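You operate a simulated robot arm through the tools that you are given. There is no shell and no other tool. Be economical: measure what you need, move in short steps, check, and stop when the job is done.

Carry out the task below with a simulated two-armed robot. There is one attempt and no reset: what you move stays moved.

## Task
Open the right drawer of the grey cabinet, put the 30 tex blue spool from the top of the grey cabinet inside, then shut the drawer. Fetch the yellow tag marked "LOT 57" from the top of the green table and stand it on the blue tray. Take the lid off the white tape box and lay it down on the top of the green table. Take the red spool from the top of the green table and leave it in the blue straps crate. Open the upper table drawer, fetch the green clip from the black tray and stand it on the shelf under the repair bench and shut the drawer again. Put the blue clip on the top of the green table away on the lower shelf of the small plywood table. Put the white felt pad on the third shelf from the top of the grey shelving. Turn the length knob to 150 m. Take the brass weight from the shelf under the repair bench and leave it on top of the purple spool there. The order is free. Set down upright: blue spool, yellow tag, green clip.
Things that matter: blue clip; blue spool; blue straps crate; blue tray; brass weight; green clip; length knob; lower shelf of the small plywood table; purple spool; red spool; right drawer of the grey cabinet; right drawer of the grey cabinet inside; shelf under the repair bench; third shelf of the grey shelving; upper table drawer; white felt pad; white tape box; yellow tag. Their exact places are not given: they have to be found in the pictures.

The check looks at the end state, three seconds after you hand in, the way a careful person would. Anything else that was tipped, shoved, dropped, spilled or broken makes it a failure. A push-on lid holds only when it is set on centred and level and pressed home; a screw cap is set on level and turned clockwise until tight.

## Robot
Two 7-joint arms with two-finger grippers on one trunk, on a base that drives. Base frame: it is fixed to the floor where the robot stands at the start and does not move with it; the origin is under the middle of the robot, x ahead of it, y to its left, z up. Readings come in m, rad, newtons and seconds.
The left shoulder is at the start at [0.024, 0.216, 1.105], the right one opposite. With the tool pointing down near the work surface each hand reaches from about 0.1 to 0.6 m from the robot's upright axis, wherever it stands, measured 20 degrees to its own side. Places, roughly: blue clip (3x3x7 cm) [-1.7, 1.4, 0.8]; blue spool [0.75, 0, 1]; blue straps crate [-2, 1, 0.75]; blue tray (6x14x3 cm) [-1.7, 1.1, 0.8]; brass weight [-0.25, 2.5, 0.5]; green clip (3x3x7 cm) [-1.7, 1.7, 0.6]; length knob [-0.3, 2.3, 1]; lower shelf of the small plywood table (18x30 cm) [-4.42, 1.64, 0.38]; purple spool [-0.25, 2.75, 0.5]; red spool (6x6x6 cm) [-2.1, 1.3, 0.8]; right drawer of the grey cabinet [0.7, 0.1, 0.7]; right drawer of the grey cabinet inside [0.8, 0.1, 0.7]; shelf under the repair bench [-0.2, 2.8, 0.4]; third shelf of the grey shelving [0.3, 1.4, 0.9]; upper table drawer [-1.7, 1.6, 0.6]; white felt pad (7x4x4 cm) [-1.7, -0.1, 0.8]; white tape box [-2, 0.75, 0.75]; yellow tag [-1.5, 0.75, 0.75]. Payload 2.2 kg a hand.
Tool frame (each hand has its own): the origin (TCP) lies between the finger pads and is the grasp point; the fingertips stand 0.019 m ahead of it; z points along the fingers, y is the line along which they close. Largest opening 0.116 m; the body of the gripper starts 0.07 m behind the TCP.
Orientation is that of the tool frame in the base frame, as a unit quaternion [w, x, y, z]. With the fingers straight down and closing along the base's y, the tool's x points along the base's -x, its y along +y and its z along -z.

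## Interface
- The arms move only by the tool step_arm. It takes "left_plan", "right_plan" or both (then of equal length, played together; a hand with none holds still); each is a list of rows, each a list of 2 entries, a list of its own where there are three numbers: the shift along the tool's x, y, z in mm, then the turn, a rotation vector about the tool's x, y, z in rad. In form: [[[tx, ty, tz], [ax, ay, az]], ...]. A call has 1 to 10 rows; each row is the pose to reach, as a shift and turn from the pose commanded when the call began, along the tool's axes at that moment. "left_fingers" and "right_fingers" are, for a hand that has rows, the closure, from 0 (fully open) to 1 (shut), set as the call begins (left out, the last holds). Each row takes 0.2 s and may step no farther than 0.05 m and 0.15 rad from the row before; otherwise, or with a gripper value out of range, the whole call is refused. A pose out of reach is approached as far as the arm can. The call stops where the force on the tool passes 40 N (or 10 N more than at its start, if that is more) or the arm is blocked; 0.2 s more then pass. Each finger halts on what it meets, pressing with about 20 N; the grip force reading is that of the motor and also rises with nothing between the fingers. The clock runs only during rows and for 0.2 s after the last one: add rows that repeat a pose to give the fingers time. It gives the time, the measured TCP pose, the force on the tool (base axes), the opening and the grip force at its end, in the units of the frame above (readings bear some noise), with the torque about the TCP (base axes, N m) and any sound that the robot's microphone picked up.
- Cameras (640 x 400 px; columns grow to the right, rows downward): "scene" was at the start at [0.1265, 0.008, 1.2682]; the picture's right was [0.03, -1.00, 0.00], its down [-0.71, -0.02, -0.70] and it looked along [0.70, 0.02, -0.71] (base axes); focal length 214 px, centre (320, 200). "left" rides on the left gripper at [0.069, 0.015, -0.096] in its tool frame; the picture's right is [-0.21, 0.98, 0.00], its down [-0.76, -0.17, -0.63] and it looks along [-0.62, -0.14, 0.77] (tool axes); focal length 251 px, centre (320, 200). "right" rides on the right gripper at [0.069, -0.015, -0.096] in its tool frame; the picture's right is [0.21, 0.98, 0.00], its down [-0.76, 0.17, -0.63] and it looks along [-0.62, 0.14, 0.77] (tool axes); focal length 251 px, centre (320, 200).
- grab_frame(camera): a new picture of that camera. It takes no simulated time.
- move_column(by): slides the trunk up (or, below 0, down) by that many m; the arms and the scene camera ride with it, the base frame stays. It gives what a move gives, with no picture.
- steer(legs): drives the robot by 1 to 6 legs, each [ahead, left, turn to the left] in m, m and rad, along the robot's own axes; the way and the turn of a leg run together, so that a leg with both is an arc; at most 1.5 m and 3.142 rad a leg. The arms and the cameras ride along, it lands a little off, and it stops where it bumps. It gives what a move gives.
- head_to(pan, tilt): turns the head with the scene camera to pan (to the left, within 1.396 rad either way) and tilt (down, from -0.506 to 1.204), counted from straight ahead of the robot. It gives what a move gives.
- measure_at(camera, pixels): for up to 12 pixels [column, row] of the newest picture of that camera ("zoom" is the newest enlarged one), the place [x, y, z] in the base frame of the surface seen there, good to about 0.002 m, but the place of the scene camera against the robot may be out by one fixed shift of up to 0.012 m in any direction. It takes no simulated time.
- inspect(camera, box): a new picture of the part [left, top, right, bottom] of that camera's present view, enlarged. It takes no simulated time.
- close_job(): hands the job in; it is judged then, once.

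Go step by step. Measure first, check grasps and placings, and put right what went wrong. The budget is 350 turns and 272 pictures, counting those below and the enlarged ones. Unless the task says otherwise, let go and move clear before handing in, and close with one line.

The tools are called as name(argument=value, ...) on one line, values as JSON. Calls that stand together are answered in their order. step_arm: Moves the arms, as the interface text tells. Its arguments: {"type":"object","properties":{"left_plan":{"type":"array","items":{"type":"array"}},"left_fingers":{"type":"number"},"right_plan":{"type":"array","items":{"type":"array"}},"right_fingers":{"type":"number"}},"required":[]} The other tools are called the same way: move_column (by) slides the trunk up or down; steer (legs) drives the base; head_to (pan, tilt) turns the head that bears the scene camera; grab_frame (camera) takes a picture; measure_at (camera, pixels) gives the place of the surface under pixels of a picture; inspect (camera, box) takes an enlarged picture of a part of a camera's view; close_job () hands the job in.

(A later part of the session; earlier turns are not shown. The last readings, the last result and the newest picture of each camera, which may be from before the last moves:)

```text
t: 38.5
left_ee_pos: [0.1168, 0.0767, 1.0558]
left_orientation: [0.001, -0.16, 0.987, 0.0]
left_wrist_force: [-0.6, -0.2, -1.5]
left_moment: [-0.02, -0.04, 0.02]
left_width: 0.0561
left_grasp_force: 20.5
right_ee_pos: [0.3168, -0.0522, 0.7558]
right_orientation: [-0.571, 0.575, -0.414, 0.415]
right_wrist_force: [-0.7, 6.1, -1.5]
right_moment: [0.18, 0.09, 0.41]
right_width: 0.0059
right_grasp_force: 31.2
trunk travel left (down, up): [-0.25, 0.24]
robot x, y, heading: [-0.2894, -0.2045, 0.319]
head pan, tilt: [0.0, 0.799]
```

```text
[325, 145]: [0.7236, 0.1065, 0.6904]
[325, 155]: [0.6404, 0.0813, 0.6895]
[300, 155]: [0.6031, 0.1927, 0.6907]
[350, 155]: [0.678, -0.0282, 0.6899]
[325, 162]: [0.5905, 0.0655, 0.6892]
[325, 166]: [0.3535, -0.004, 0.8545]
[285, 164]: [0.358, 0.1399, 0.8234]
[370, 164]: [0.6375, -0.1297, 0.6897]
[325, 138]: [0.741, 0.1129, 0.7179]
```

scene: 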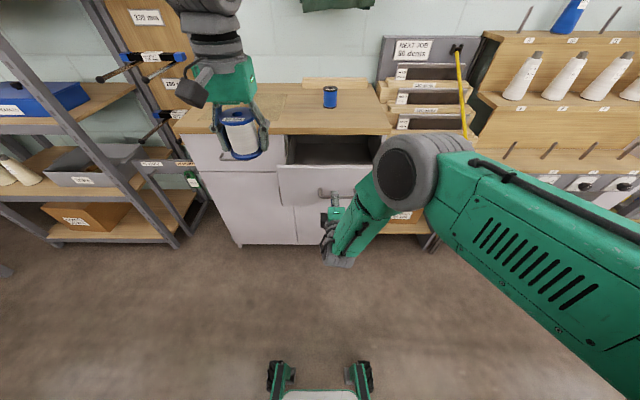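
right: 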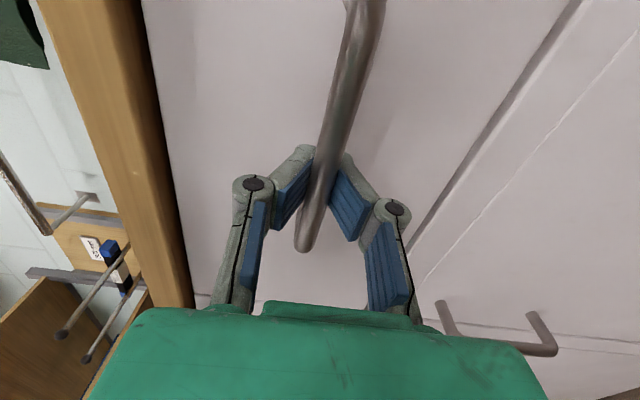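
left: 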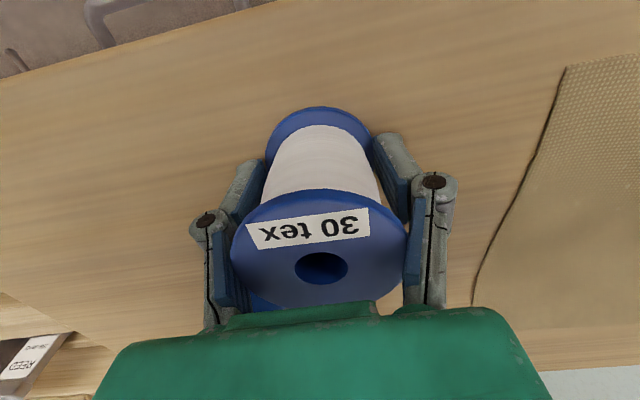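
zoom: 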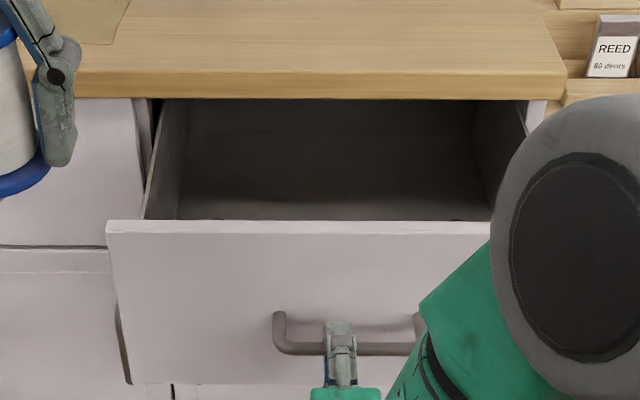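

The gap is about 14 cm, so I'll pull a little more. Then I'll release the handle, back the right hand off, and raise it.

steer(legs=[[-0.05, 0, 0]])

step_arm(right_plan=[[[0, 0, 0], [0, 0, 0]], [[0, 0, 0], [0, 0, 0]], [[0, 0, -45], [0, 0, 0]], [[0, 0, -85], [0, 0, 0]], [[0, -40, -100], [0, 0, 0]], [[0, -88, -100], [0, 0, 0]], [[0, -136, -100], [0, 0, 0]], [[20, -180, -100], [0, 0, 0]], [[40, -225, -100], [0, 0, 0]], [[60, -270, -100], [0, 0, 0]]], right_fingers=0.4)

grab_frame(camera="scene")

```text
t: 39.4
left_ee_pos: [0.0647, 0.0601, 1.0578]
left_orientation: [0.004, -0.16, 0.987, 0.0]
left_wrist_force: [-0.3, 0.0, -1.6]
left_moment: [0.03, -0.03, -0.01]
left_width: 0.0564
left_grasp_force: 20.0
right_ee_pos: [0.2662, -0.0701, 0.7557]
right_orientation: [-0.572, 0.575, -0.413, 0.415]
right_wrist_force: [-1.5, 6.6, -19.0]
right_moment: [0.15, 0.01, 0.3]
right_width: 0.006
right_grasp_force: 30.1
trunk travel left (down, up): [-0.25, 0.24]
robot x, y, heading: [-0.3372, -0.2165, 0.321]
head pan, tilt: [0.0, 0.799]
```

```text
t: 41.6
left_ee_pos: [0.0598, 0.0546, 1.0627]
left_orientation: [0.007, -0.16, 0.987, 0.002]
left_wrist_force: [-0.1, -0.2, 0.5]
left_moment: [0.02, -0.04, 0.0]
left_width: 0.0564
left_grasp_force: 20.3
right_ee_pos: [0.1885, -0.1619, 1.0301]
right_orientation: [0.573, -0.57, 0.42, -0.413]
right_wrist_force: [0.1, 0.7, 0.2]
right_moment: [-0.02, 0.04, 0.0]
right_width: 0.0697
right_grasp_force: 0.0
trunk travel left (down, up): [-0.25, 0.24]
robot x, y, heading: [-0.3358, -0.2201, 0.319]
head pan, tilt: [0.0, 0.799]
```

```text
246 pictures are left
```

scene: 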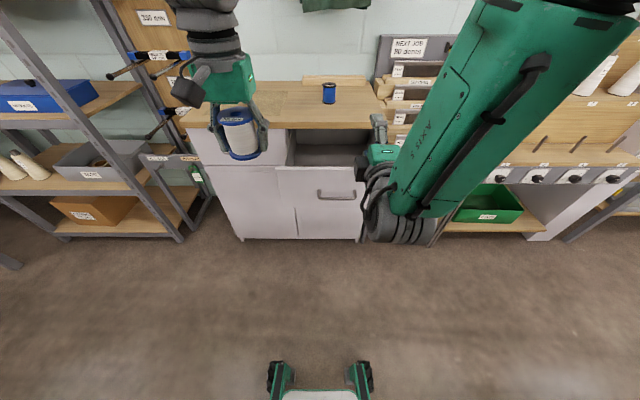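

The drawer is open about 0.24 m. I'll drive forward so the left hand can reach inside.

steer(legs=[[0.2, 0, 0]])

grab_frame(camera="scene")

grab_frame(camera="left")

```text
t: 43.2
left_ee_pos: [0.2576, 0.1204, 1.0595]
left_orientation: [0.005, -0.159, 0.987, 0.001]
left_wrist_force: [-0.1, 0.0, -0.3]
left_moment: [0.02, 0.03, -0.01]
left_width: 0.0565
left_grasp_force: 20.4
right_ee_pos: [0.3862, -0.0951, 1.0322]
right_orientation: [0.574, -0.568, 0.42, -0.414]
right_wrist_force: [-0.1, 0.7, -0.1]
right_moment: [0.03, 0.0, 0.01]
right_width: 0.0695
right_grasp_force: 0.1
trunk travel left (down, up): [-0.25, 0.24]
robot x, y, heading: [-0.1439, -0.1567, 0.317]
head pan, tilt: [0.0, 0.799]
```

```text
245 pictures are left
```

scene: 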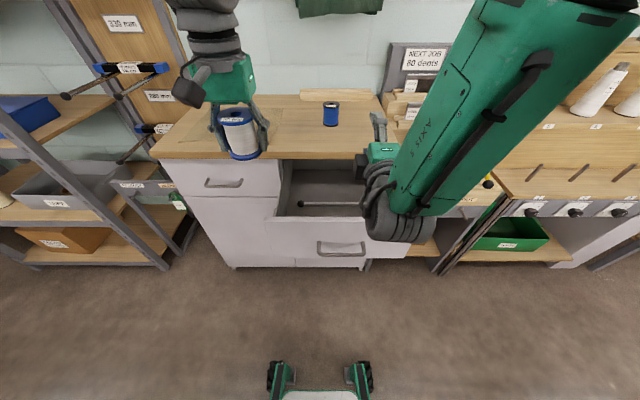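

```text
244 pictures are left
```

left: 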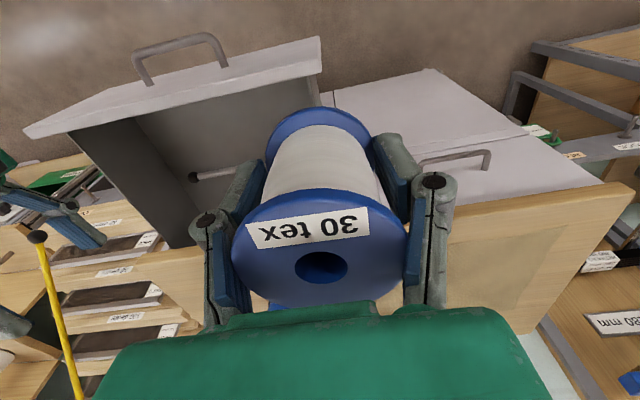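

A rod with a ball end lies in the drawer near (303,203). I'll inspect it and measure the free floor.

inspect(camera="scene", box=[260, 140, 380, 230])

measure_at(camera="scene", pixels=[[300, 204], [330, 204], [355, 206], [320, 190], [320, 178], [320, 212], [320, 218], [285, 200], [290, 170], [272, 219], [300, 165], [335, 155]])

inspect(camera="left", box=[60, 50, 330, 250])

```text
4.44 times, centred on (320, 185) of scene
```

zoom: 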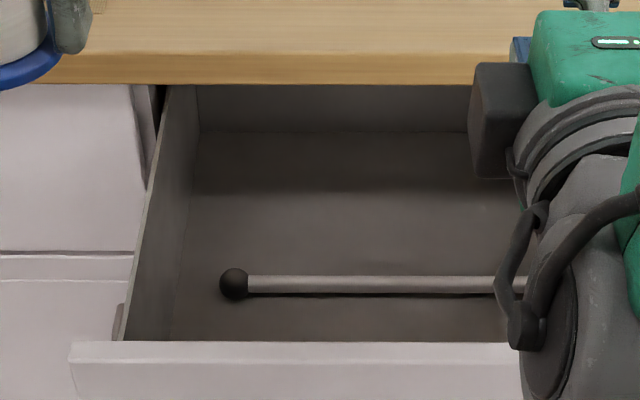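

```text
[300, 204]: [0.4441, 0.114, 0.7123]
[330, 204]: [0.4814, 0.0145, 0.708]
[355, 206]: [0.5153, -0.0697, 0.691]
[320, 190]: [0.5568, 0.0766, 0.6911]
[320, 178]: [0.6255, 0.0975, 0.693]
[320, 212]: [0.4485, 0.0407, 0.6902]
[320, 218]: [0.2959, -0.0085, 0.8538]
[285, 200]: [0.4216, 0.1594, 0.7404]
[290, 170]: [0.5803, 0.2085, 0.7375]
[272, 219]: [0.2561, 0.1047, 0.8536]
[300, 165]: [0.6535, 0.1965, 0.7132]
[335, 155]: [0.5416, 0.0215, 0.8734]
```

```text
2.00 times, centred on (195, 150) of left
```

zoom: 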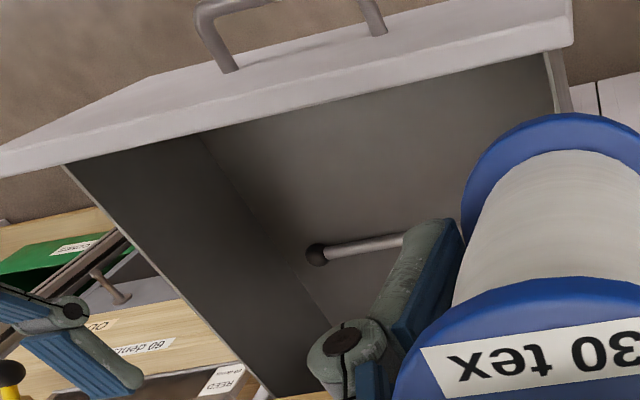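

There's free floor between the front panel (ahead 0.48) and the rod (ahead 0.645). I'll aim the spool at ahead 0.555 and left 0.05.

step_arm(left_plan=[[[-30, -30, 0], [0, 0, 0]], [[-60, -60, 0], [0, 0, 0]], [[-87, -88, 0], [0, 0, 0]], [[-87, -88, 48], [0, 0, 0]], [[-87, -88, 96], [0, 0, 0]], [[-87, -88, 144], [0, 0, 0]], [[-87, -88, 144], [0, 0, 0]]])

grab_frame(camera="left")

grab_frame(camera="scene")

```text
t: 44.9
left_ee_pos: [0.3708, 0.066, 0.9164]
left_orientation: [0.005, -0.163, 0.987, 0.0]
left_wrist_force: [0.9, 0.3, -1.0]
left_moment: [0.01, -0.03, -0.04]
left_width: 0.0563
left_grasp_force: 19.9
right_ee_pos: [0.3829, -0.097, 1.0349]
right_orientation: [0.576, -0.566, 0.42, -0.414]
right_wrist_force: [-0.8, 1.0, 1.1]
right_moment: [0.0, 0.0, -0.02]
right_width: 0.0693
right_grasp_force: 0.0
trunk travel left (down, up): [-0.25, 0.24]
robot x, y, heading: [-0.1402, -0.1558, 0.317]
head pan, tilt: [0.0, 0.799]
```

```text
241 pictures are left
```

left: 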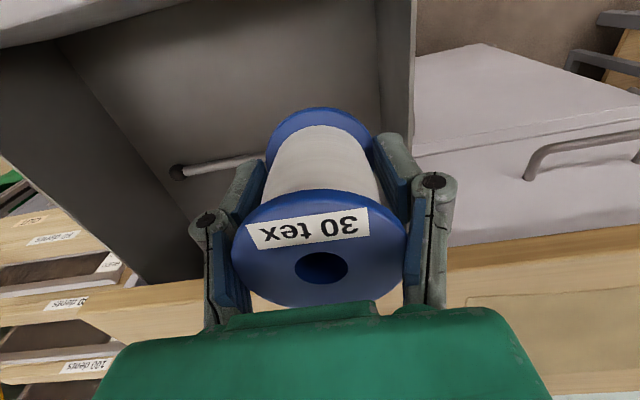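

```text
240 pictures are left
```

scene: 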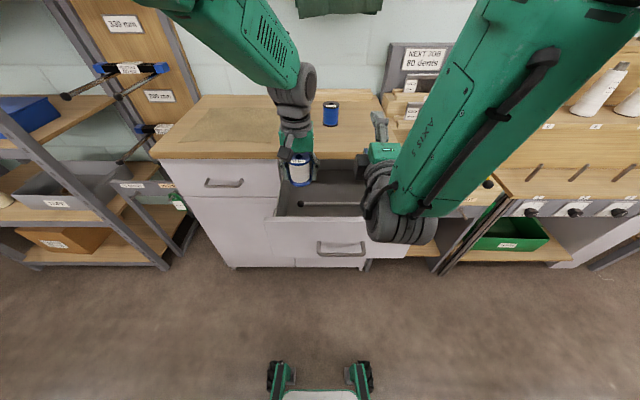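

The view looks clear. I'll shift 20 mm right, away from the drawer wall, and lower in.

step_arm(left_plan=[[[0, -20, 0], [0, 0, 0]], [[0, -20, 45], [0, 0, 0]], [[0, -20, 90], [0, 0, 0]], [[0, -20, 135], [0, 0, 0]], [[0, -20, 165], [0, 0, 0]], [[0, -20, 165], [0, 0, 0]]])

grab_frame(camera="left")

```text
t: 46.2
left_ee_pos: [0.3769, 0.0486, 0.7524]
left_orientation: [0.006, -0.159, 0.987, 0.004]
left_wrist_force: [-0.7, 0.7, -0.8]
left_moment: [0.01, 0.0, 0.01]
left_width: 0.0564
left_grasp_force: 20.1
right_ee_pos: [0.3845, -0.0979, 1.0342]
right_orientation: [0.575, -0.566, 0.42, -0.414]
right_wrist_force: [-1.2, 0.1, 0.6]
right_moment: [0.03, -0.04, 0.0]
right_width: 0.0693
right_grasp_force: 0.1
trunk travel left (down, up): [-0.25, 0.24]
robot x, y, heading: [-0.1419, -0.1535, 0.318]
head pan, tilt: [0.0, 0.799]
```

```text
239 pictures are left
```

left: 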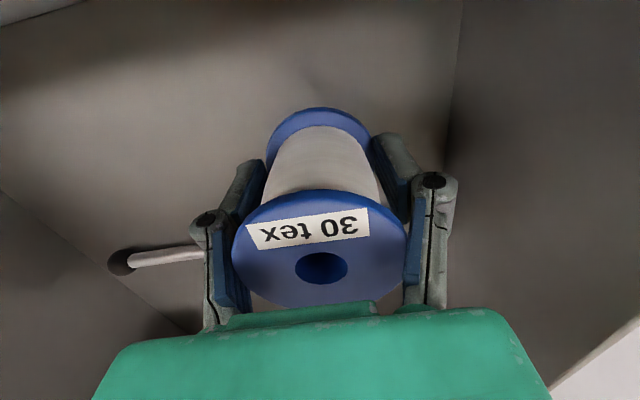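

measure_at(camera="left", pixels=[[300, 90], [230, 130], [180, 256], [145, 262], [120, 262], [400, 110]])

```text
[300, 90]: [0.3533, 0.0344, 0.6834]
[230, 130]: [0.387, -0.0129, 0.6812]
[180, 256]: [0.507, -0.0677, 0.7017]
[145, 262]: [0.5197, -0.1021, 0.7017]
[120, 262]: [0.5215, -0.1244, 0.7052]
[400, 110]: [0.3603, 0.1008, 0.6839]
```

The floor is at z 0.683 and the rod is 6 cm beyond the spool. I'll set it down, release and rise.

step_arm(left_plan=[[[0, 0, 20], [0, 0, 0]], [[0, 0, 35], [0, 0, 0]], [[0, 0, 43], [0, 0, 0]], [[0, 0, 43], [0, 0, 0]]])

step_arm(left_plan=[[[0, 0, 0], [0, 0, 0]], [[0, 0, 0], [0, 0, 0]], [[0, 0, 0], [0, 0, 0]]], left_fingers=0.2)

grab_frame(camera="left")

```text
t: 47.2
left_ee_pos: [0.3763, 0.0468, 0.7108]
left_orientation: [0.006, -0.159, 0.987, 0.003]
left_wrist_force: [0.5, 0.3, -0.4]
left_moment: [0.03, 0.03, 0.0]
left_width: 0.0564
left_grasp_force: 20.4
right_ee_pos: [0.3849, -0.0972, 1.0341]
right_orientation: [0.575, -0.567, 0.42, -0.414]
right_wrist_force: [-0.2, -0.1, 0.2]
right_moment: [-0.01, -0.04, 0.0]
right_width: 0.0698
right_grasp_force: 0.0
trunk travel left (down, up): [-0.25, 0.24]
robot x, y, heading: [-0.1426, -0.1536, 0.318]
head pan, tilt: [0.0, 0.799]
```

```text
t: 48.0
left_ee_pos: [0.3769, 0.0475, 0.7103]
left_orientation: [0.006, -0.158, 0.987, 0.003]
left_wrist_force: [-0.2, -0.3, 0.7]
left_moment: [-0.01, 0.0, 0.03]
left_width: 0.0928
left_grasp_force: 0.0
right_ee_pos: [0.3854, -0.0959, 1.0344]
right_orientation: [0.575, -0.567, 0.42, -0.414]
right_wrist_force: [-0.5, 0.6, -0.1]
right_moment: [0.0, -0.01, -0.02]
right_width: 0.0697
right_grasp_force: 0.0
trunk travel left (down, up): [-0.25, 0.24]
robot x, y, heading: [-0.1415, -0.1554, 0.32]
head pan, tilt: [0.0, 0.799]
```

```text
238 pictures are left
```

left: 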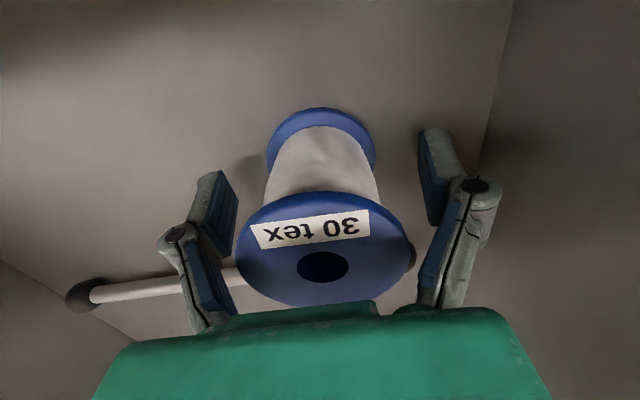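

The spool stands upright in the drawer. I'll raise the left hand, back off, and get the right fist ready to push the drawer shut.

step_arm(left_plan=[[[0, 0, -25], [0, 0, 0]], [[0, 0, -70], [0, 0, 0]], [[0, 0, -115], [0, 0, 0]], [[0, 0, -160], [0, 0, 0]], [[0, 0, -205], [0, 0, 0]], [[0, 0, -250], [0, 0, 0]], [[0, 0, -295], [0, 0, 0]], [[30, 30, -320], [0, 0, 0]], [[60, 60, -320], [0, 0, 0]]])

steer(legs=[[-0.28, 0, 0]])

grab_frame(camera="scene")

```text
t: 50.0
left_ee_pos: [0.2949, 0.0816, 1.0267]
left_orientation: [0.006, -0.159, 0.987, 0.003]
left_wrist_force: [0.1, -0.5, 0.9]
left_moment: [-0.02, 0.02, 0.01]
left_width: 0.0929
left_grasp_force: 0.1
right_ee_pos: [0.3831, -0.0952, 1.0345]
right_orientation: [0.576, -0.567, 0.419, -0.414]
right_wrist_force: [0.4, 0.3, 0.8]
right_moment: [0.02, -0.02, -0.05]
right_width: 0.07
right_grasp_force: 0.1
trunk travel left (down, up): [-0.25, 0.24]
robot x, y, heading: [-0.1428, -0.1548, 0.318]
head pan, tilt: [0.0, 0.799]
```

```text
t: 52.0
left_ee_pos: [0.0311, -0.0053, 1.0275]
left_orientation: [0.006, -0.159, 0.987, 0.003]
left_wrist_force: [0.6, -1.1, 0.6]
left_moment: [-0.03, 0.0, 0.01]
left_width: 0.0928
left_grasp_force: 0.1
right_ee_pos: [0.1198, -0.1852, 1.0324]
right_orientation: [0.574, -0.567, 0.421, -0.415]
right_wrist_force: [-0.1, 0.9, 0.5]
right_moment: [0.01, -0.03, 0.0]
right_width: 0.0698
right_grasp_force: 0.1
trunk travel left (down, up): [-0.25, 0.24]
robot x, y, heading: [-0.4045, -0.2452, 0.318]
head pan, tilt: [0.0, 0.799]
```

```text
237 pictures are left
```

scene: 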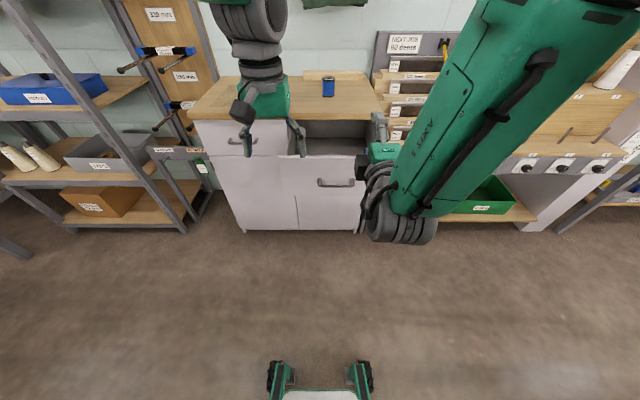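

step_arm(right_plan=[[[-10, 45, 0], [0, 0, 0]], [[-20, 90, 0], [0, 0, 0]], [[-30, 135, 0], [0, 0, 0]], [[-40, 180, 0], [0, 0, 0]], [[-52, 225, 0], [0, 0, 0]], [[-52, 232, 0], [0, 0, 0]], [[-52, 232, 0], [0, 0, 0]]], right_fingers=1)

steer(legs=[[0.18, 0, 0], [0.12, 0, 0]])

grab_frame(camera="scene")

```text
t: 53.6
left_ee_pos: [0.0279, -0.0073, 1.0286]
left_orientation: [0.007, -0.159, 0.987, 0.003]
left_wrist_force: [0.0, 0.9, 0.6]
left_moment: [0.02, 0.0, 0.0]
left_width: 0.0929
left_grasp_force: 0.1
right_ee_pos: [0.1015, -0.1303, 0.804]
right_orientation: [0.575, -0.566, 0.42, -0.415]
right_wrist_force: [0.0, -0.6, -0.1]
right_moment: [0.03, 0.02, -0.01]
right_width: 0.0002
right_grasp_force: 19.7
trunk travel left (down, up): [-0.25, 0.24]
robot x, y, heading: [-0.4081, -0.2472, 0.318]
head pan, tilt: [0.0, 0.799]
```

```text
t: 56.0
left_ee_pos: [0.3156, 0.0867, 1.0272]
left_orientation: [0.007, -0.158, 0.987, 0.003]
left_wrist_force: [0.6, 0.1, 0.7]
left_moment: [-0.02, 0.05, 0.02]
left_width: 0.0927
left_grasp_force: 0.0
right_ee_pos: [0.387, -0.0358, 0.8063]
right_orientation: [0.575, -0.566, 0.421, -0.415]
right_wrist_force: [-1.0, -0.5, -0.4]
right_moment: [-0.01, 0.01, -0.01]
right_width: 0.0001
right_grasp_force: 28.3
trunk travel left (down, up): [-0.25, 0.24]
robot x, y, heading: [-0.1193, -0.1481, 0.316]
head pan, tilt: [0.0, 0.799]
```

```text
236 pictures are left
```

scene: 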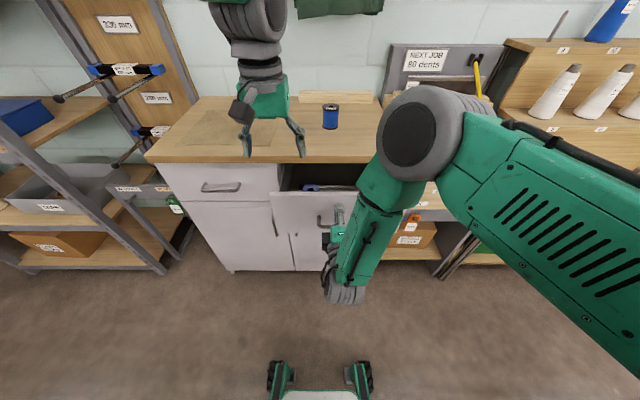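

inspect(camera="scene", box=[260, 150, 380, 230])

```text
5.00 times, centred on (320, 190) of scene
```

zoom: 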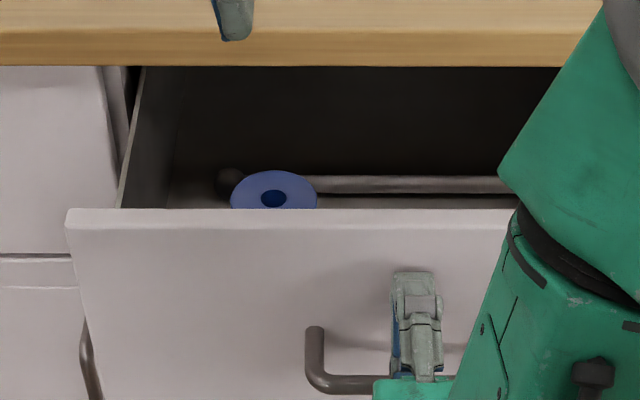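

The spool is still upright as the drawer closes. I'll keep pushing.

steer(legs=[[0.14, 0, 0]])

inspect(camera="scene", box=[240, 130, 420, 260])

```text
t: 57.3
left_ee_pos: [0.4443, 0.1284, 1.0291]
left_orientation: [0.009, -0.158, 0.987, 0.003]
left_wrist_force: [0.3, 1.0, -0.2]
left_moment: [-0.03, 0.02, 0.0]
left_width: 0.0927
left_grasp_force: 0.0
right_ee_pos: [0.5164, 0.0065, 0.8069]
right_orientation: [0.576, -0.565, 0.42, -0.415]
right_wrist_force: [0.8, 0.6, -0.1]
right_moment: [0.01, 0.0, 0.02]
right_width: 0.0001
right_grasp_force: 28.6
trunk travel left (down, up): [-0.25, 0.24]
robot x, y, heading: [0.0102, -0.1024, 0.317]
head pan, tilt: [0.0, 0.799]
```

```text
3.08 times, centred on (330, 195) of scene
```

zoom: 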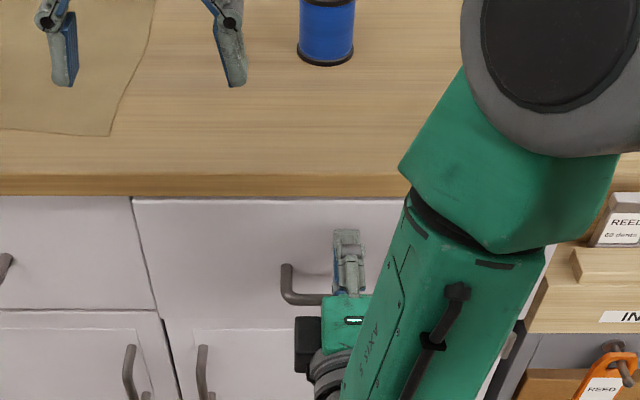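

It's nearly flush. I'll finish with an arm push until it meets resistance.

step_arm(right_plan=[[[0, 0, 10], [0, 0, 0]], [[0, 0, 20], [0, 0, 0]], [[0, 0, 30], [0, 0, 0]], [[0, 0, 35], [0, 0, 0]]])

step_arm(right_plan=[[[0, 0, -40], [0, 0, 0]], [[0, 0, -80], [0, 0, 0]], [[0, 0, -120], [0, 0, 0]]])

steer(legs=[[-0.25, 0, 0]])

grab_frame(camera="scene")

```text
t: 58.1
left_ee_pos: [0.4387, 0.1253, 1.0311]
left_orientation: [0.012, -0.158, 0.987, 0.004]
left_wrist_force: [0.3, 0.4, -0.9]
left_moment: [-0.02, 0.07, -0.02]
left_width: 0.0928
left_grasp_force: 0.1
right_ee_pos: [0.5349, 0.0105, 0.8064]
right_orientation: [0.574, -0.568, 0.42, -0.414]
right_wrist_force: [-25.0, -15.1, 16.0]
right_moment: [0.13, -0.26, -0.03]
right_width: 0.006
right_grasp_force: 28.5
trunk travel left (down, up): [-0.25, 0.24]
robot x, y, heading: [0.0133, -0.1058, 0.315]
head pan, tilt: [0.0, 0.799]
stopped in row 4 (right hand): the force on the tool passed its limit at 46 N (the readings are from after the stop); the commanded pose is now the measured one
```

```text
t: 58.9
left_ee_pos: [0.4386, 0.1272, 1.0329]
left_orientation: [0.011, -0.158, 0.987, 0.002]
left_wrist_force: [0.5, -1.4, -0.3]
left_moment: [-0.01, 0.0, -0.01]
left_width: 0.0929
left_grasp_force: 0.0
right_ee_pos: [0.4455, -0.0176, 0.8062]
right_orientation: [0.572, -0.57, 0.421, -0.413]
right_wrist_force: [0.1, -0.3, 0.0]
right_moment: [0.01, -0.02, -0.02]
right_width: 0.0001
right_grasp_force: 28.7
right hand out of reach, approached as far as the arm can: row 3
trunk travel left (down, up): [-0.25, 0.24]
robot x, y, heading: [0.0127, -0.1085, 0.318]
head pan, tilt: [0.0, 0.799]
```

```text
t: 60.7
left_ee_pos: [0.2009, 0.0488, 1.0319]
left_orientation: [0.013, -0.158, 0.987, 0.003]
left_wrist_force: [-0.5, 0.2, -0.2]
left_moment: [0.03, -0.01, -0.02]
left_width: 0.0926
left_grasp_force: 0.0
right_ee_pos: [0.2081, -0.0963, 0.8056]
right_orientation: [0.572, -0.57, 0.421, -0.413]
right_wrist_force: [0.3, 0.0, -0.2]
right_moment: [-0.01, 0.0, -0.01]
right_width: 0.0002
right_grasp_force: 28.2
trunk travel left (down, up): [-0.25, 0.24]
robot x, y, heading: [-0.2277, -0.183, 0.318]
head pan, tilt: [0.0, 0.799]
```

```text
233 pictures are left
```

scene: 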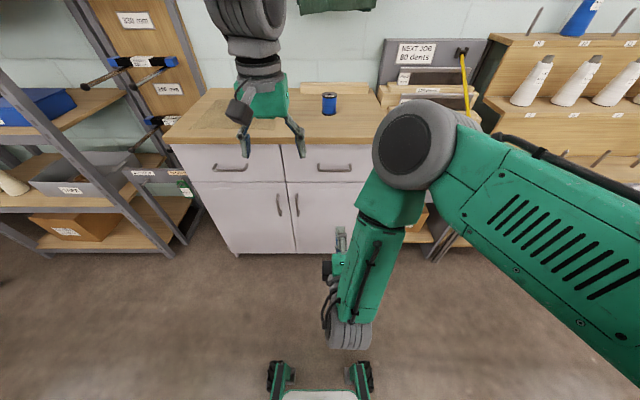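

Drawer shut, so job 1 is done. I'll bring the right arm back up to a tool-down pose and then survey.

step_arm(right_plan=[[[15, -45, 0], [0, 0, 0]], [[30, -90, 0], [0, 0, 0]], [[45, -135, 0], [0, 0, 0]], [[60, -180, 0], [0, 0, 0]], [[75, -225, 0], [0, 0, 0]], [[90, -270, 0], [0, 0, 0]], [[100, -300, 0], [0, 0, 0]]], right_fingers=0)

step_arm(right_plan=[[[0, 0, 0], [-0.0866, 0.0866, 0.0866]], [[0, 0, 0], [-0.173, 0.173, 0.173]], [[0, 0, 0], [-0.259, 0.259, 0.259]], [[0, 0, 0], [-0.345, 0.345, 0.345]], [[0, 0, 0], [-0.43, 0.43, 0.43]], [[0, 0, 0], [-0.516, 0.516, 0.516]], [[0, 0, 0], [-0.6, 0.6, 0.6]], [[0, 0, 0], [-0.686, 0.686, 0.686]], [[0, 0, 0], [-0.77, 0.77, 0.77]], [[0, 0, 0], [-0.855, 0.855, 0.855]]])

step_arm(right_plan=[[[0, 0, 0], [-0.07, 0.07, 0.07]], [[0, 0, 0], [-0.14, 0.14, 0.14]], [[0, 0, 0], [-0.21, 0.21, 0.21]], [[0, 0, 0], [-0.28, 0.28, 0.28]], [[0, 0, 0], [-0.354, 0.354, 0.354]], [[0, 0, 0], [-0.354, 0.354, 0.354]]])

```text
t: 62.3
left_ee_pos: [0.1996, 0.0474, 1.0334]
left_orientation: [0.013, -0.158, 0.987, 0.004]
left_wrist_force: [0.8, 0.1, 0.3]
left_moment: [0.0, -0.02, 0.0]
left_width: 0.0925
left_grasp_force: 0.2
right_ee_pos: [0.2542, -0.1712, 1.1001]
right_orientation: [0.574, -0.569, 0.42, -0.413]
right_wrist_force: [-0.3, -0.5, -0.9]
right_moment: [-0.01, -0.01, -0.02]
right_width: 0.116
right_grasp_force: 0.1
right hand out of reach, approached as far as the arm can: row 5, 6, 7
trunk travel left (down, up): [-0.25, 0.24]
robot x, y, heading: [-0.2269, -0.1833, 0.312]
head pan, tilt: [0.0, 0.799]
```

```text
t: 64.5
left_ee_pos: [0.2004, 0.0476, 1.034]
left_orientation: [0.013, -0.157, 0.987, 0.004]
left_wrist_force: [-0.6, 1.2, 0.2]
left_moment: [0.01, -0.01, -0.01]
left_width: 0.0932
left_grasp_force: 0.1
right_ee_pos: [0.2562, -0.1717, 1.1053]
right_orientation: [0.198, -0.319, 0.917, -0.139]
right_wrist_force: [0.1, -0.1, 0.1]
right_moment: [-0.03, 0.02, -0.02]
right_width: 0.1159
right_grasp_force: 0.0
trunk travel left (down, up): [-0.25, 0.24]
robot x, y, heading: [-0.2256, -0.1843, 0.312]
head pan, tilt: [0.0, 0.799]
```

```text
t: 65.9
left_ee_pos: [0.1991, 0.0467, 1.0341]
left_orientation: [0.013, -0.158, 0.987, 0.004]
left_wrist_force: [-1.4, -0.2, -0.6]
left_moment: [0.03, -0.03, 0.04]
left_width: 0.0929
left_grasp_force: 0.1
right_ee_pos: [0.2561, -0.1712, 1.1057]
right_orientation: [-0.002, -0.155, 0.988, 0.006]
right_wrist_force: [0.4, 1.0, -0.1]
right_moment: [0.02, -0.03, 0.02]
right_width: 0.116
right_grasp_force: 0.2
trunk travel left (down, up): [-0.25, 0.24]
robot x, y, heading: [-0.2296, -0.1784, 0.313]
head pan, tilt: [0.0, 0.799]
```

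Now I'll turn toward the green table to survey it.

steer(legs=[[0, 0, 2.2]])

head_to(pan=0, tilt=0.45)

grab_frame(camera="scene")

head_to(pan=-0.9, tilt=0.45)

grab_frame(camera="scene")

head_to(pan=0.8, tilt=0.45)

grab_frame(camera="scene")

```text
t: 71.5
left_ee_pos: [-0.658, 0.0375, 1.0339]
left_orientation: [-0.003, 0.947, -0.321, -0.013]
left_wrist_force: [-0.5, 0.5, 0.0]
left_moment: [-0.03, 0.03, 0.02]
left_width: 0.0927
left_grasp_force: 0.1
right_ee_pos: [-0.5087, 0.2082, 1.1049]
right_orientation: [0.006, 0.946, -0.325, -0.002]
right_wrist_force: [0.2, -0.2, -0.6]
right_moment: [0.02, 0.04, -0.01]
right_width: 0.1161
right_grasp_force: 0.0
trunk travel left (down, up): [-0.25, 0.24]
robot x, y, heading: [-0.2242, -0.1862, 2.482]
head pan, tilt: [0.0, 0.799]
```

```text
t: 72.3
left_ee_pos: [-0.6547, 0.0353, 1.0348]
left_orientation: [-0.003, 0.947, -0.322, -0.015]
left_wrist_force: [0.1, 0.2, 0.0]
left_moment: [-0.04, -0.02, -0.06]
left_width: 0.0928
left_grasp_force: 0.0
right_ee_pos: [-0.5065, 0.2076, 1.1069]
right_orientation: [0.006, 0.946, -0.324, -0.003]
right_wrist_force: [-0.9, 0.7, 0.6]
right_moment: [0.0, 0.01, 0.0]
right_width: 0.1158
right_grasp_force: 0.1
trunk travel left (down, up): [-0.25, 0.24]
robot x, y, heading: [-0.2291, -0.1834, 2.487]
head pan, tilt: [0.0, 0.45]
```

```text
232 pictures are left
```

scene: 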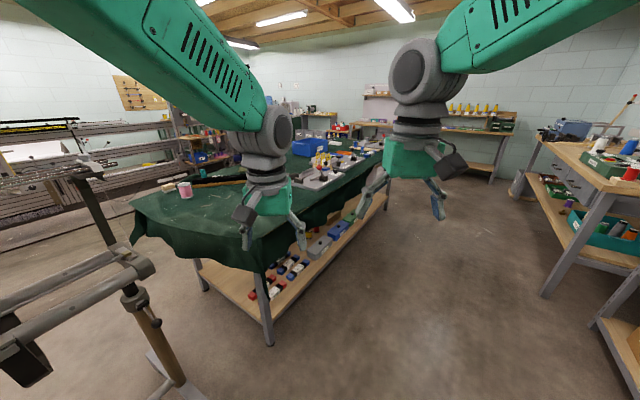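

```text
t: 73.5
left_ee_pos: [-0.655, 0.0363, 1.0347]
left_orientation: [-0.003, 0.947, -0.321, -0.014]
left_wrist_force: [-0.4, 1.0, 0.2]
left_moment: [0.01, -0.02, 0.01]
left_width: 0.0925
left_grasp_force: 0.1
right_ee_pos: [-0.5064, 0.2058, 1.1059]
right_orientation: [0.006, 0.946, -0.325, -0.003]
right_wrist_force: [-0.3, 0.7, -0.6]
right_moment: [0.02, -0.02, -0.01]
right_width: 0.1161
right_grasp_force: 0.0
trunk travel left (down, up): [-0.25, 0.24]
robot x, y, heading: [-0.2244, -0.1814, 2.479]
head pan, tilt: [-0.901, 0.45]
```

```text
231 pictures are left
```

scene: 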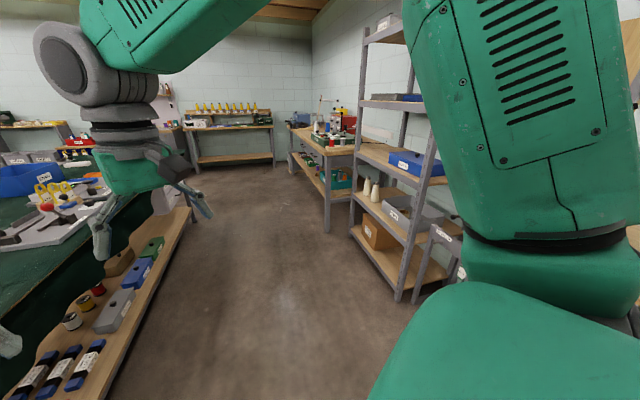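

```text
t: 75.3
left_ee_pos: [-0.6548, 0.036, 1.035]
left_orientation: [-0.004, 0.947, -0.321, -0.013]
left_wrist_force: [-0.5, -0.1, -0.3]
left_moment: [-0.01, -0.02, -0.02]
left_width: 0.0928
left_grasp_force: 0.2
right_ee_pos: [-0.5065, 0.2069, 1.1078]
right_orientation: [0.007, 0.946, -0.325, -0.003]
right_wrist_force: [0.0, 0.2, -0.4]
right_moment: [0.02, 0.01, 0.03]
right_width: 0.1161
right_grasp_force: 0.2
trunk travel left (down, up): [-0.25, 0.24]
robot x, y, heading: [-0.2255, -0.1838, 2.484]
head pan, tilt: [0.799, 0.45]
```

```text
230 pictures are left
```

scene: 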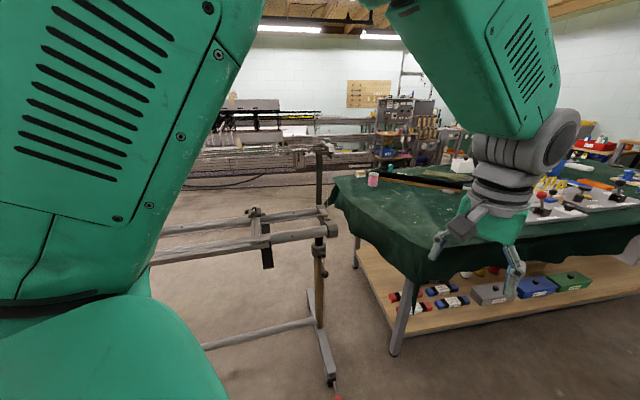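

The aisle runs along +y between the green table and the shelving. I'll measure the table edges.

measure_at(camera="scene", pixels=[[345, 205], [372, 180], [420, 270], [450, 270], [395, 350], [630, 230], [400, 230], [560, 285], [320, 375], [330, 255]])

inspect(camera="scene", box=[320, 120, 640, 320])

```text
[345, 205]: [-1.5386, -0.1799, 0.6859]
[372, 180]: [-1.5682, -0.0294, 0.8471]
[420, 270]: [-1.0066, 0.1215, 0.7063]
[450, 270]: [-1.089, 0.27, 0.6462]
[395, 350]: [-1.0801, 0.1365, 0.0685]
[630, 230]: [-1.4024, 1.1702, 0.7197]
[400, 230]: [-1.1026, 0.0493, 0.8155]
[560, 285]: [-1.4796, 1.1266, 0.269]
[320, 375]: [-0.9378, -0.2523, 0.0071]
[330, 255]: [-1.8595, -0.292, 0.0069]
```

```text
2.00 times, centred on (480, 220) of scene
```

zoom: 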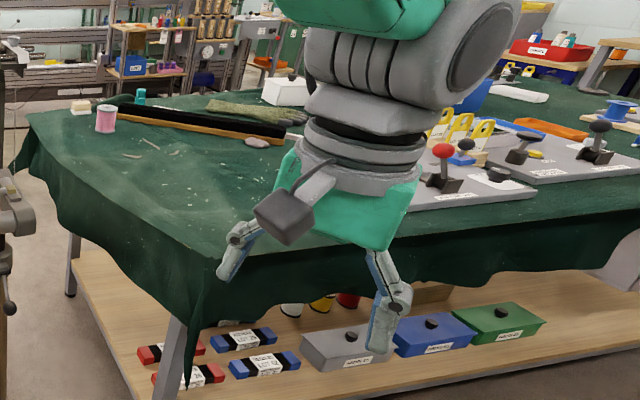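

The table's long side is turned about 0.32 rad. I'll drive up the aisle and face it squarely.

steer(legs=[[0, 0, -0.4], [1.07, 0, 0], [0, 0, 1.37]])

head_to(pan=0, tilt=0.6)

grab_frame(camera="scene")

```text
t: 85.2
left_ee_pos: [-1.1595, 0.4946, 1.0348]
left_orientation: [0.004, 0.987, 0.159, -0.014]
left_wrist_force: [-0.1, -0.5, 0.1]
left_moment: [-0.02, 0.0, 0.0]
left_width: 0.0927
left_grasp_force: 0.1
right_ee_pos: [-1.2162, 0.7124, 1.1068]
right_orientation: [0.006, 0.988, 0.155, 0.0]
right_wrist_force: [0.5, -0.1, -0.6]
right_moment: [0.02, 0.02, 0.02]
right_width: 0.1161
right_grasp_force: 0.0
trunk travel left (down, up): [-0.25, 0.24]
robot x, y, heading: [-0.7359, 0.7264, -2.824]
head pan, tilt: [0.799, 0.45]
```

```text
t: 86.4
left_ee_pos: [-1.1574, 0.4946, 1.0368]
left_orientation: [0.004, 0.987, 0.158, -0.015]
left_wrist_force: [0.8, -0.3, 0.0]
left_moment: [-0.01, 0.0, 0.01]
left_width: 0.0926
left_grasp_force: 0.1
right_ee_pos: [-1.2136, 0.7123, 1.1082]
right_orientation: [0.007, 0.988, 0.155, -0.002]
right_wrist_force: [0.2, 0.1, -0.2]
right_moment: [-0.02, -0.01, -0.04]
right_width: 0.1161
right_grasp_force: 0.0
trunk travel left (down, up): [-0.25, 0.24]
robot x, y, heading: [-0.7386, 0.7222, -2.823]
head pan, tilt: [0.0, 0.6]
```

```text
228 pictures are left
```

scene: 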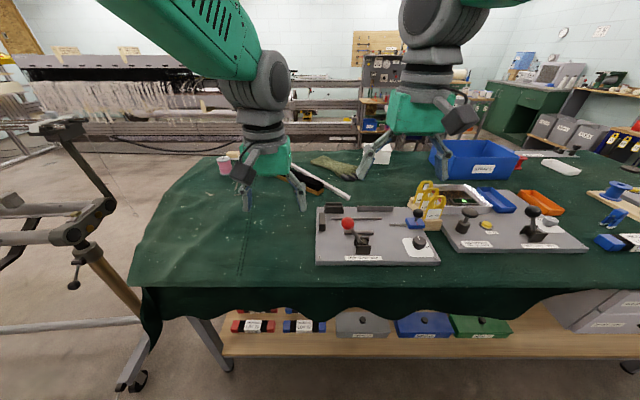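

inspect(camera="scene", box=[320, 130, 520, 255])

inspect(camera="scene", box=[480, 140, 640, 260])

inspect(camera="scene", box=[200, 130, 360, 220])

```text
3.20 times, centred on (420, 192) of scene
```

zoom: 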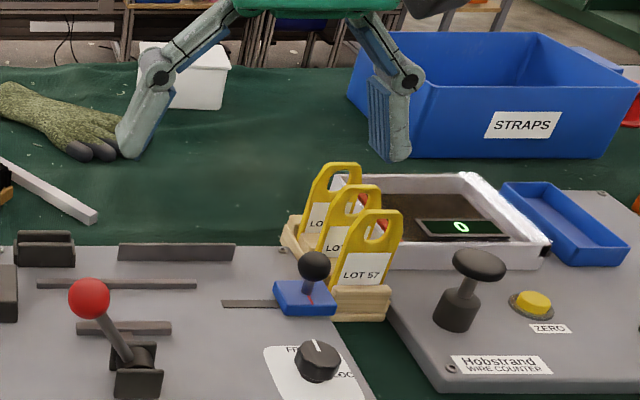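

```text
3.33 times, centred on (560, 200) of scene
```

zoom: 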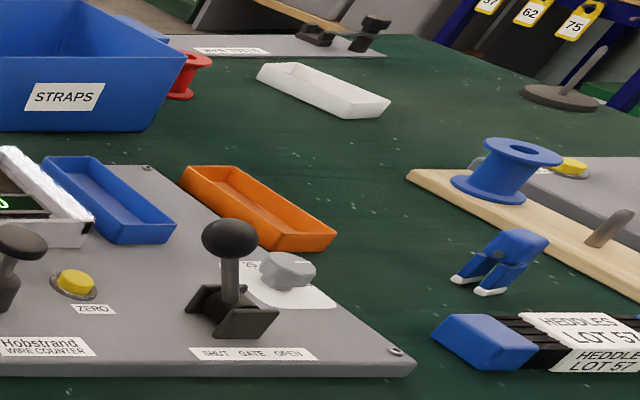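

```text
4.00 times, centred on (280, 175) of scene
```

zoom: 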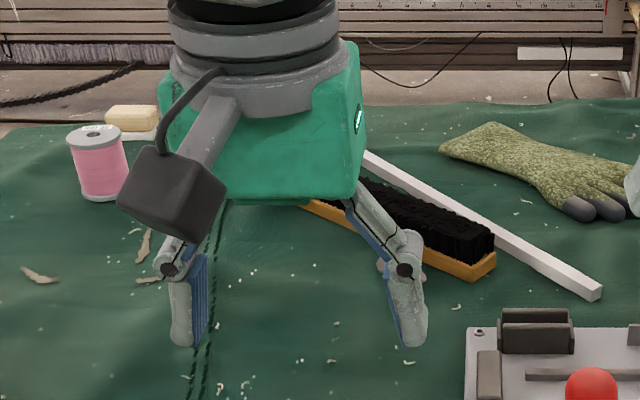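

The tags stand upright in a wooden rack, with LOT 57 nearest to me. I'll measure the tags and blue tray.

inspect(camera="scene", box=[390, 165, 530, 245])

```text
4.57 times, centred on (460, 205) of scene
```

zoom: 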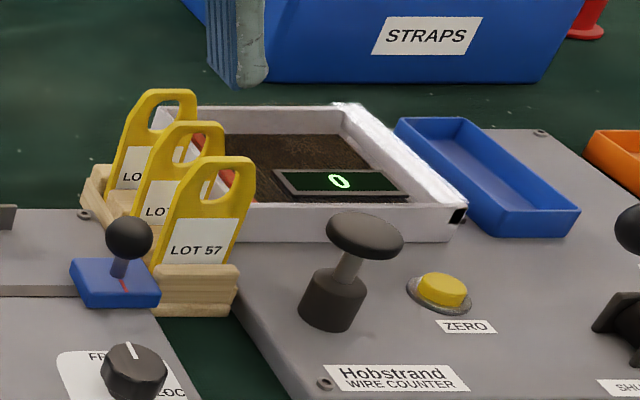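

measure_at(camera="zoom", pixels=[[205, 165], [246, 165], [185, 240], [160, 262], [245, 260], [195, 290], [210, 130], [180, 97], [400, 122], [460, 122], [500, 235], [575, 215]])

measure_at(camera="scene", pixels=[[510, 195], [430, 255], [330, 280], [430, 283], [463, 150], [520, 155], [378, 148], [600, 275], [570, 240], [615, 225]])

```text
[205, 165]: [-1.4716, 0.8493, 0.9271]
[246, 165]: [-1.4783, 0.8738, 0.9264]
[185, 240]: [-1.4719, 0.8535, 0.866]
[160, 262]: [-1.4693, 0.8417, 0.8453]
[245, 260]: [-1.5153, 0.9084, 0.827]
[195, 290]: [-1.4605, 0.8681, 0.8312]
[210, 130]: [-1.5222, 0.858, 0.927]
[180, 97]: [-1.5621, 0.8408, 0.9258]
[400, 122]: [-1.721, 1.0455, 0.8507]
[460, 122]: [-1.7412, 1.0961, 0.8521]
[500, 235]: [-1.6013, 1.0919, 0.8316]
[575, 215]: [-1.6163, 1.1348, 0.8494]
```

```text
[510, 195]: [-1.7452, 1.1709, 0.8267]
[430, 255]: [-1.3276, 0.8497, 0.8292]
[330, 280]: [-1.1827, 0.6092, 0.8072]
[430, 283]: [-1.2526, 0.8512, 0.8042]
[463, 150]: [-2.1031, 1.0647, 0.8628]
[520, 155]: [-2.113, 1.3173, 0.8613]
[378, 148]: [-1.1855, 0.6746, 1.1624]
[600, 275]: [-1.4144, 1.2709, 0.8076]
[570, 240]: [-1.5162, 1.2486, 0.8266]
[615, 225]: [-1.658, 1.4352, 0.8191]
```

I'll move closer so the LOT 57 tag lies about 0.53 m ahead on the right-hand side.

steer(legs=[[0, 0, -1.136], [0.294, 0, 0], [0, 0, 1.136]])

grab_frame(camera="right")

grab_frame(camera="scene")

```text
t: 94.0
left_ee_pos: [-1.3478, 0.6904, 1.0367]
left_orientation: [0.005, 0.985, 0.172, -0.015]
left_wrist_force: [1.2, -0.1, 0.2]
left_moment: [0.0, -0.01, -0.02]
left_width: 0.0928
left_grasp_force: 0.1
right_ee_pos: [-1.41, 0.9075, 1.1075]
right_orientation: [0.006, 0.986, 0.168, -0.002]
right_wrist_force: [0.5, -0.3, -0.5]
right_moment: [0.02, 0.02, 0.02]
right_width: 0.116
right_grasp_force: 0.1
trunk travel left (down, up): [-0.25, 0.24]
robot x, y, heading: [-0.9345, 0.9305, -2.801]
head pan, tilt: [0.0, 0.6]
```

```text
223 pictures are left
```

right: 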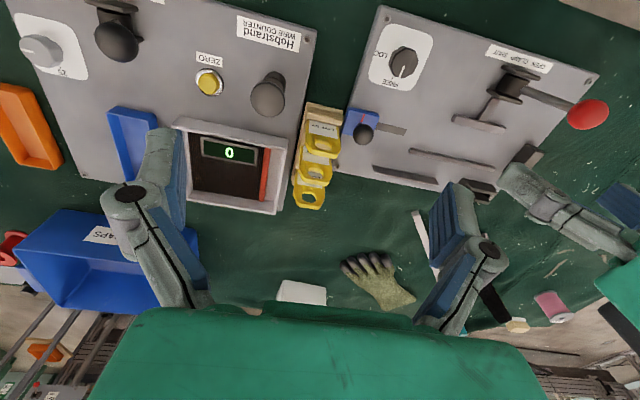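

```text
222 pictures are left
```

scene: 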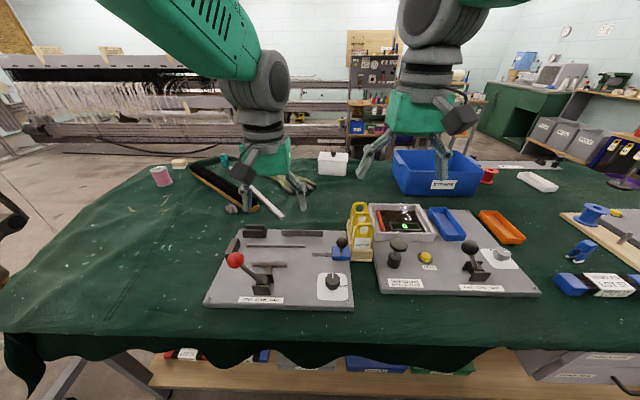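

inspect(camera="right", box=[250, 80, 390, 220])

measure_at(camera="right", pixels=[[309, 143], [322, 140], [337, 146], [301, 170], [329, 175], [324, 112], [340, 118], [108, 110], [150, 108], [115, 165], [130, 140], [340, 205]])

```text
2.86 times, centred on (320, 150) of right
```

zoom: 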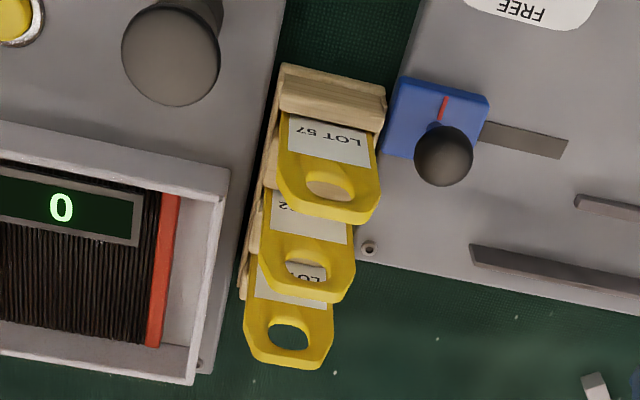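

```text
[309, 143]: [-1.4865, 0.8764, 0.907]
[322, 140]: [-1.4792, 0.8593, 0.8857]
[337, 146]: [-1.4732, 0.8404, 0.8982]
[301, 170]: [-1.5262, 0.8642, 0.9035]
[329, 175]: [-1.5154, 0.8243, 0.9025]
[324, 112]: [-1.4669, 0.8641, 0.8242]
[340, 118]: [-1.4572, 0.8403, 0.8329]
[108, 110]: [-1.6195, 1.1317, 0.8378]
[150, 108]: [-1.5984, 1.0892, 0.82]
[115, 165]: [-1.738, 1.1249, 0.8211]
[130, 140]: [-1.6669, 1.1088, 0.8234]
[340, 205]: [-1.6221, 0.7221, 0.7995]
```

I'll look closer at the wooden base, to see whether each tag has its own foot.

inspect(camera="right", box=[285, 95, 355, 155])

inspect(camera="scene", box=[335, 190, 395, 270])

```text
6.67 times, centred on (320, 125) of right
```

zoom: 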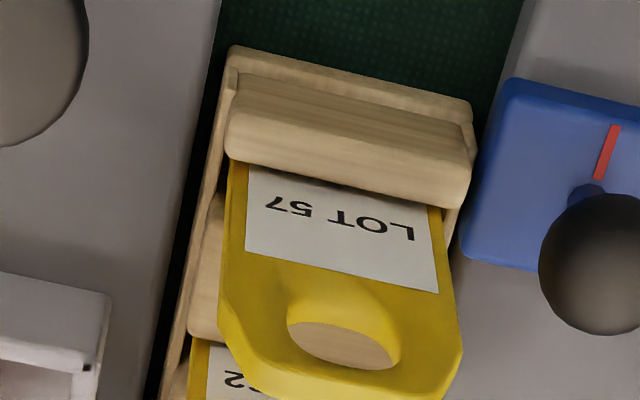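

```text
5.00 times, centred on (365, 230) of scene
```

zoom: 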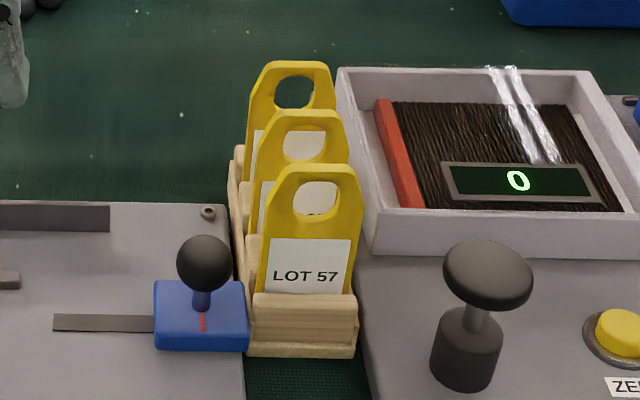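

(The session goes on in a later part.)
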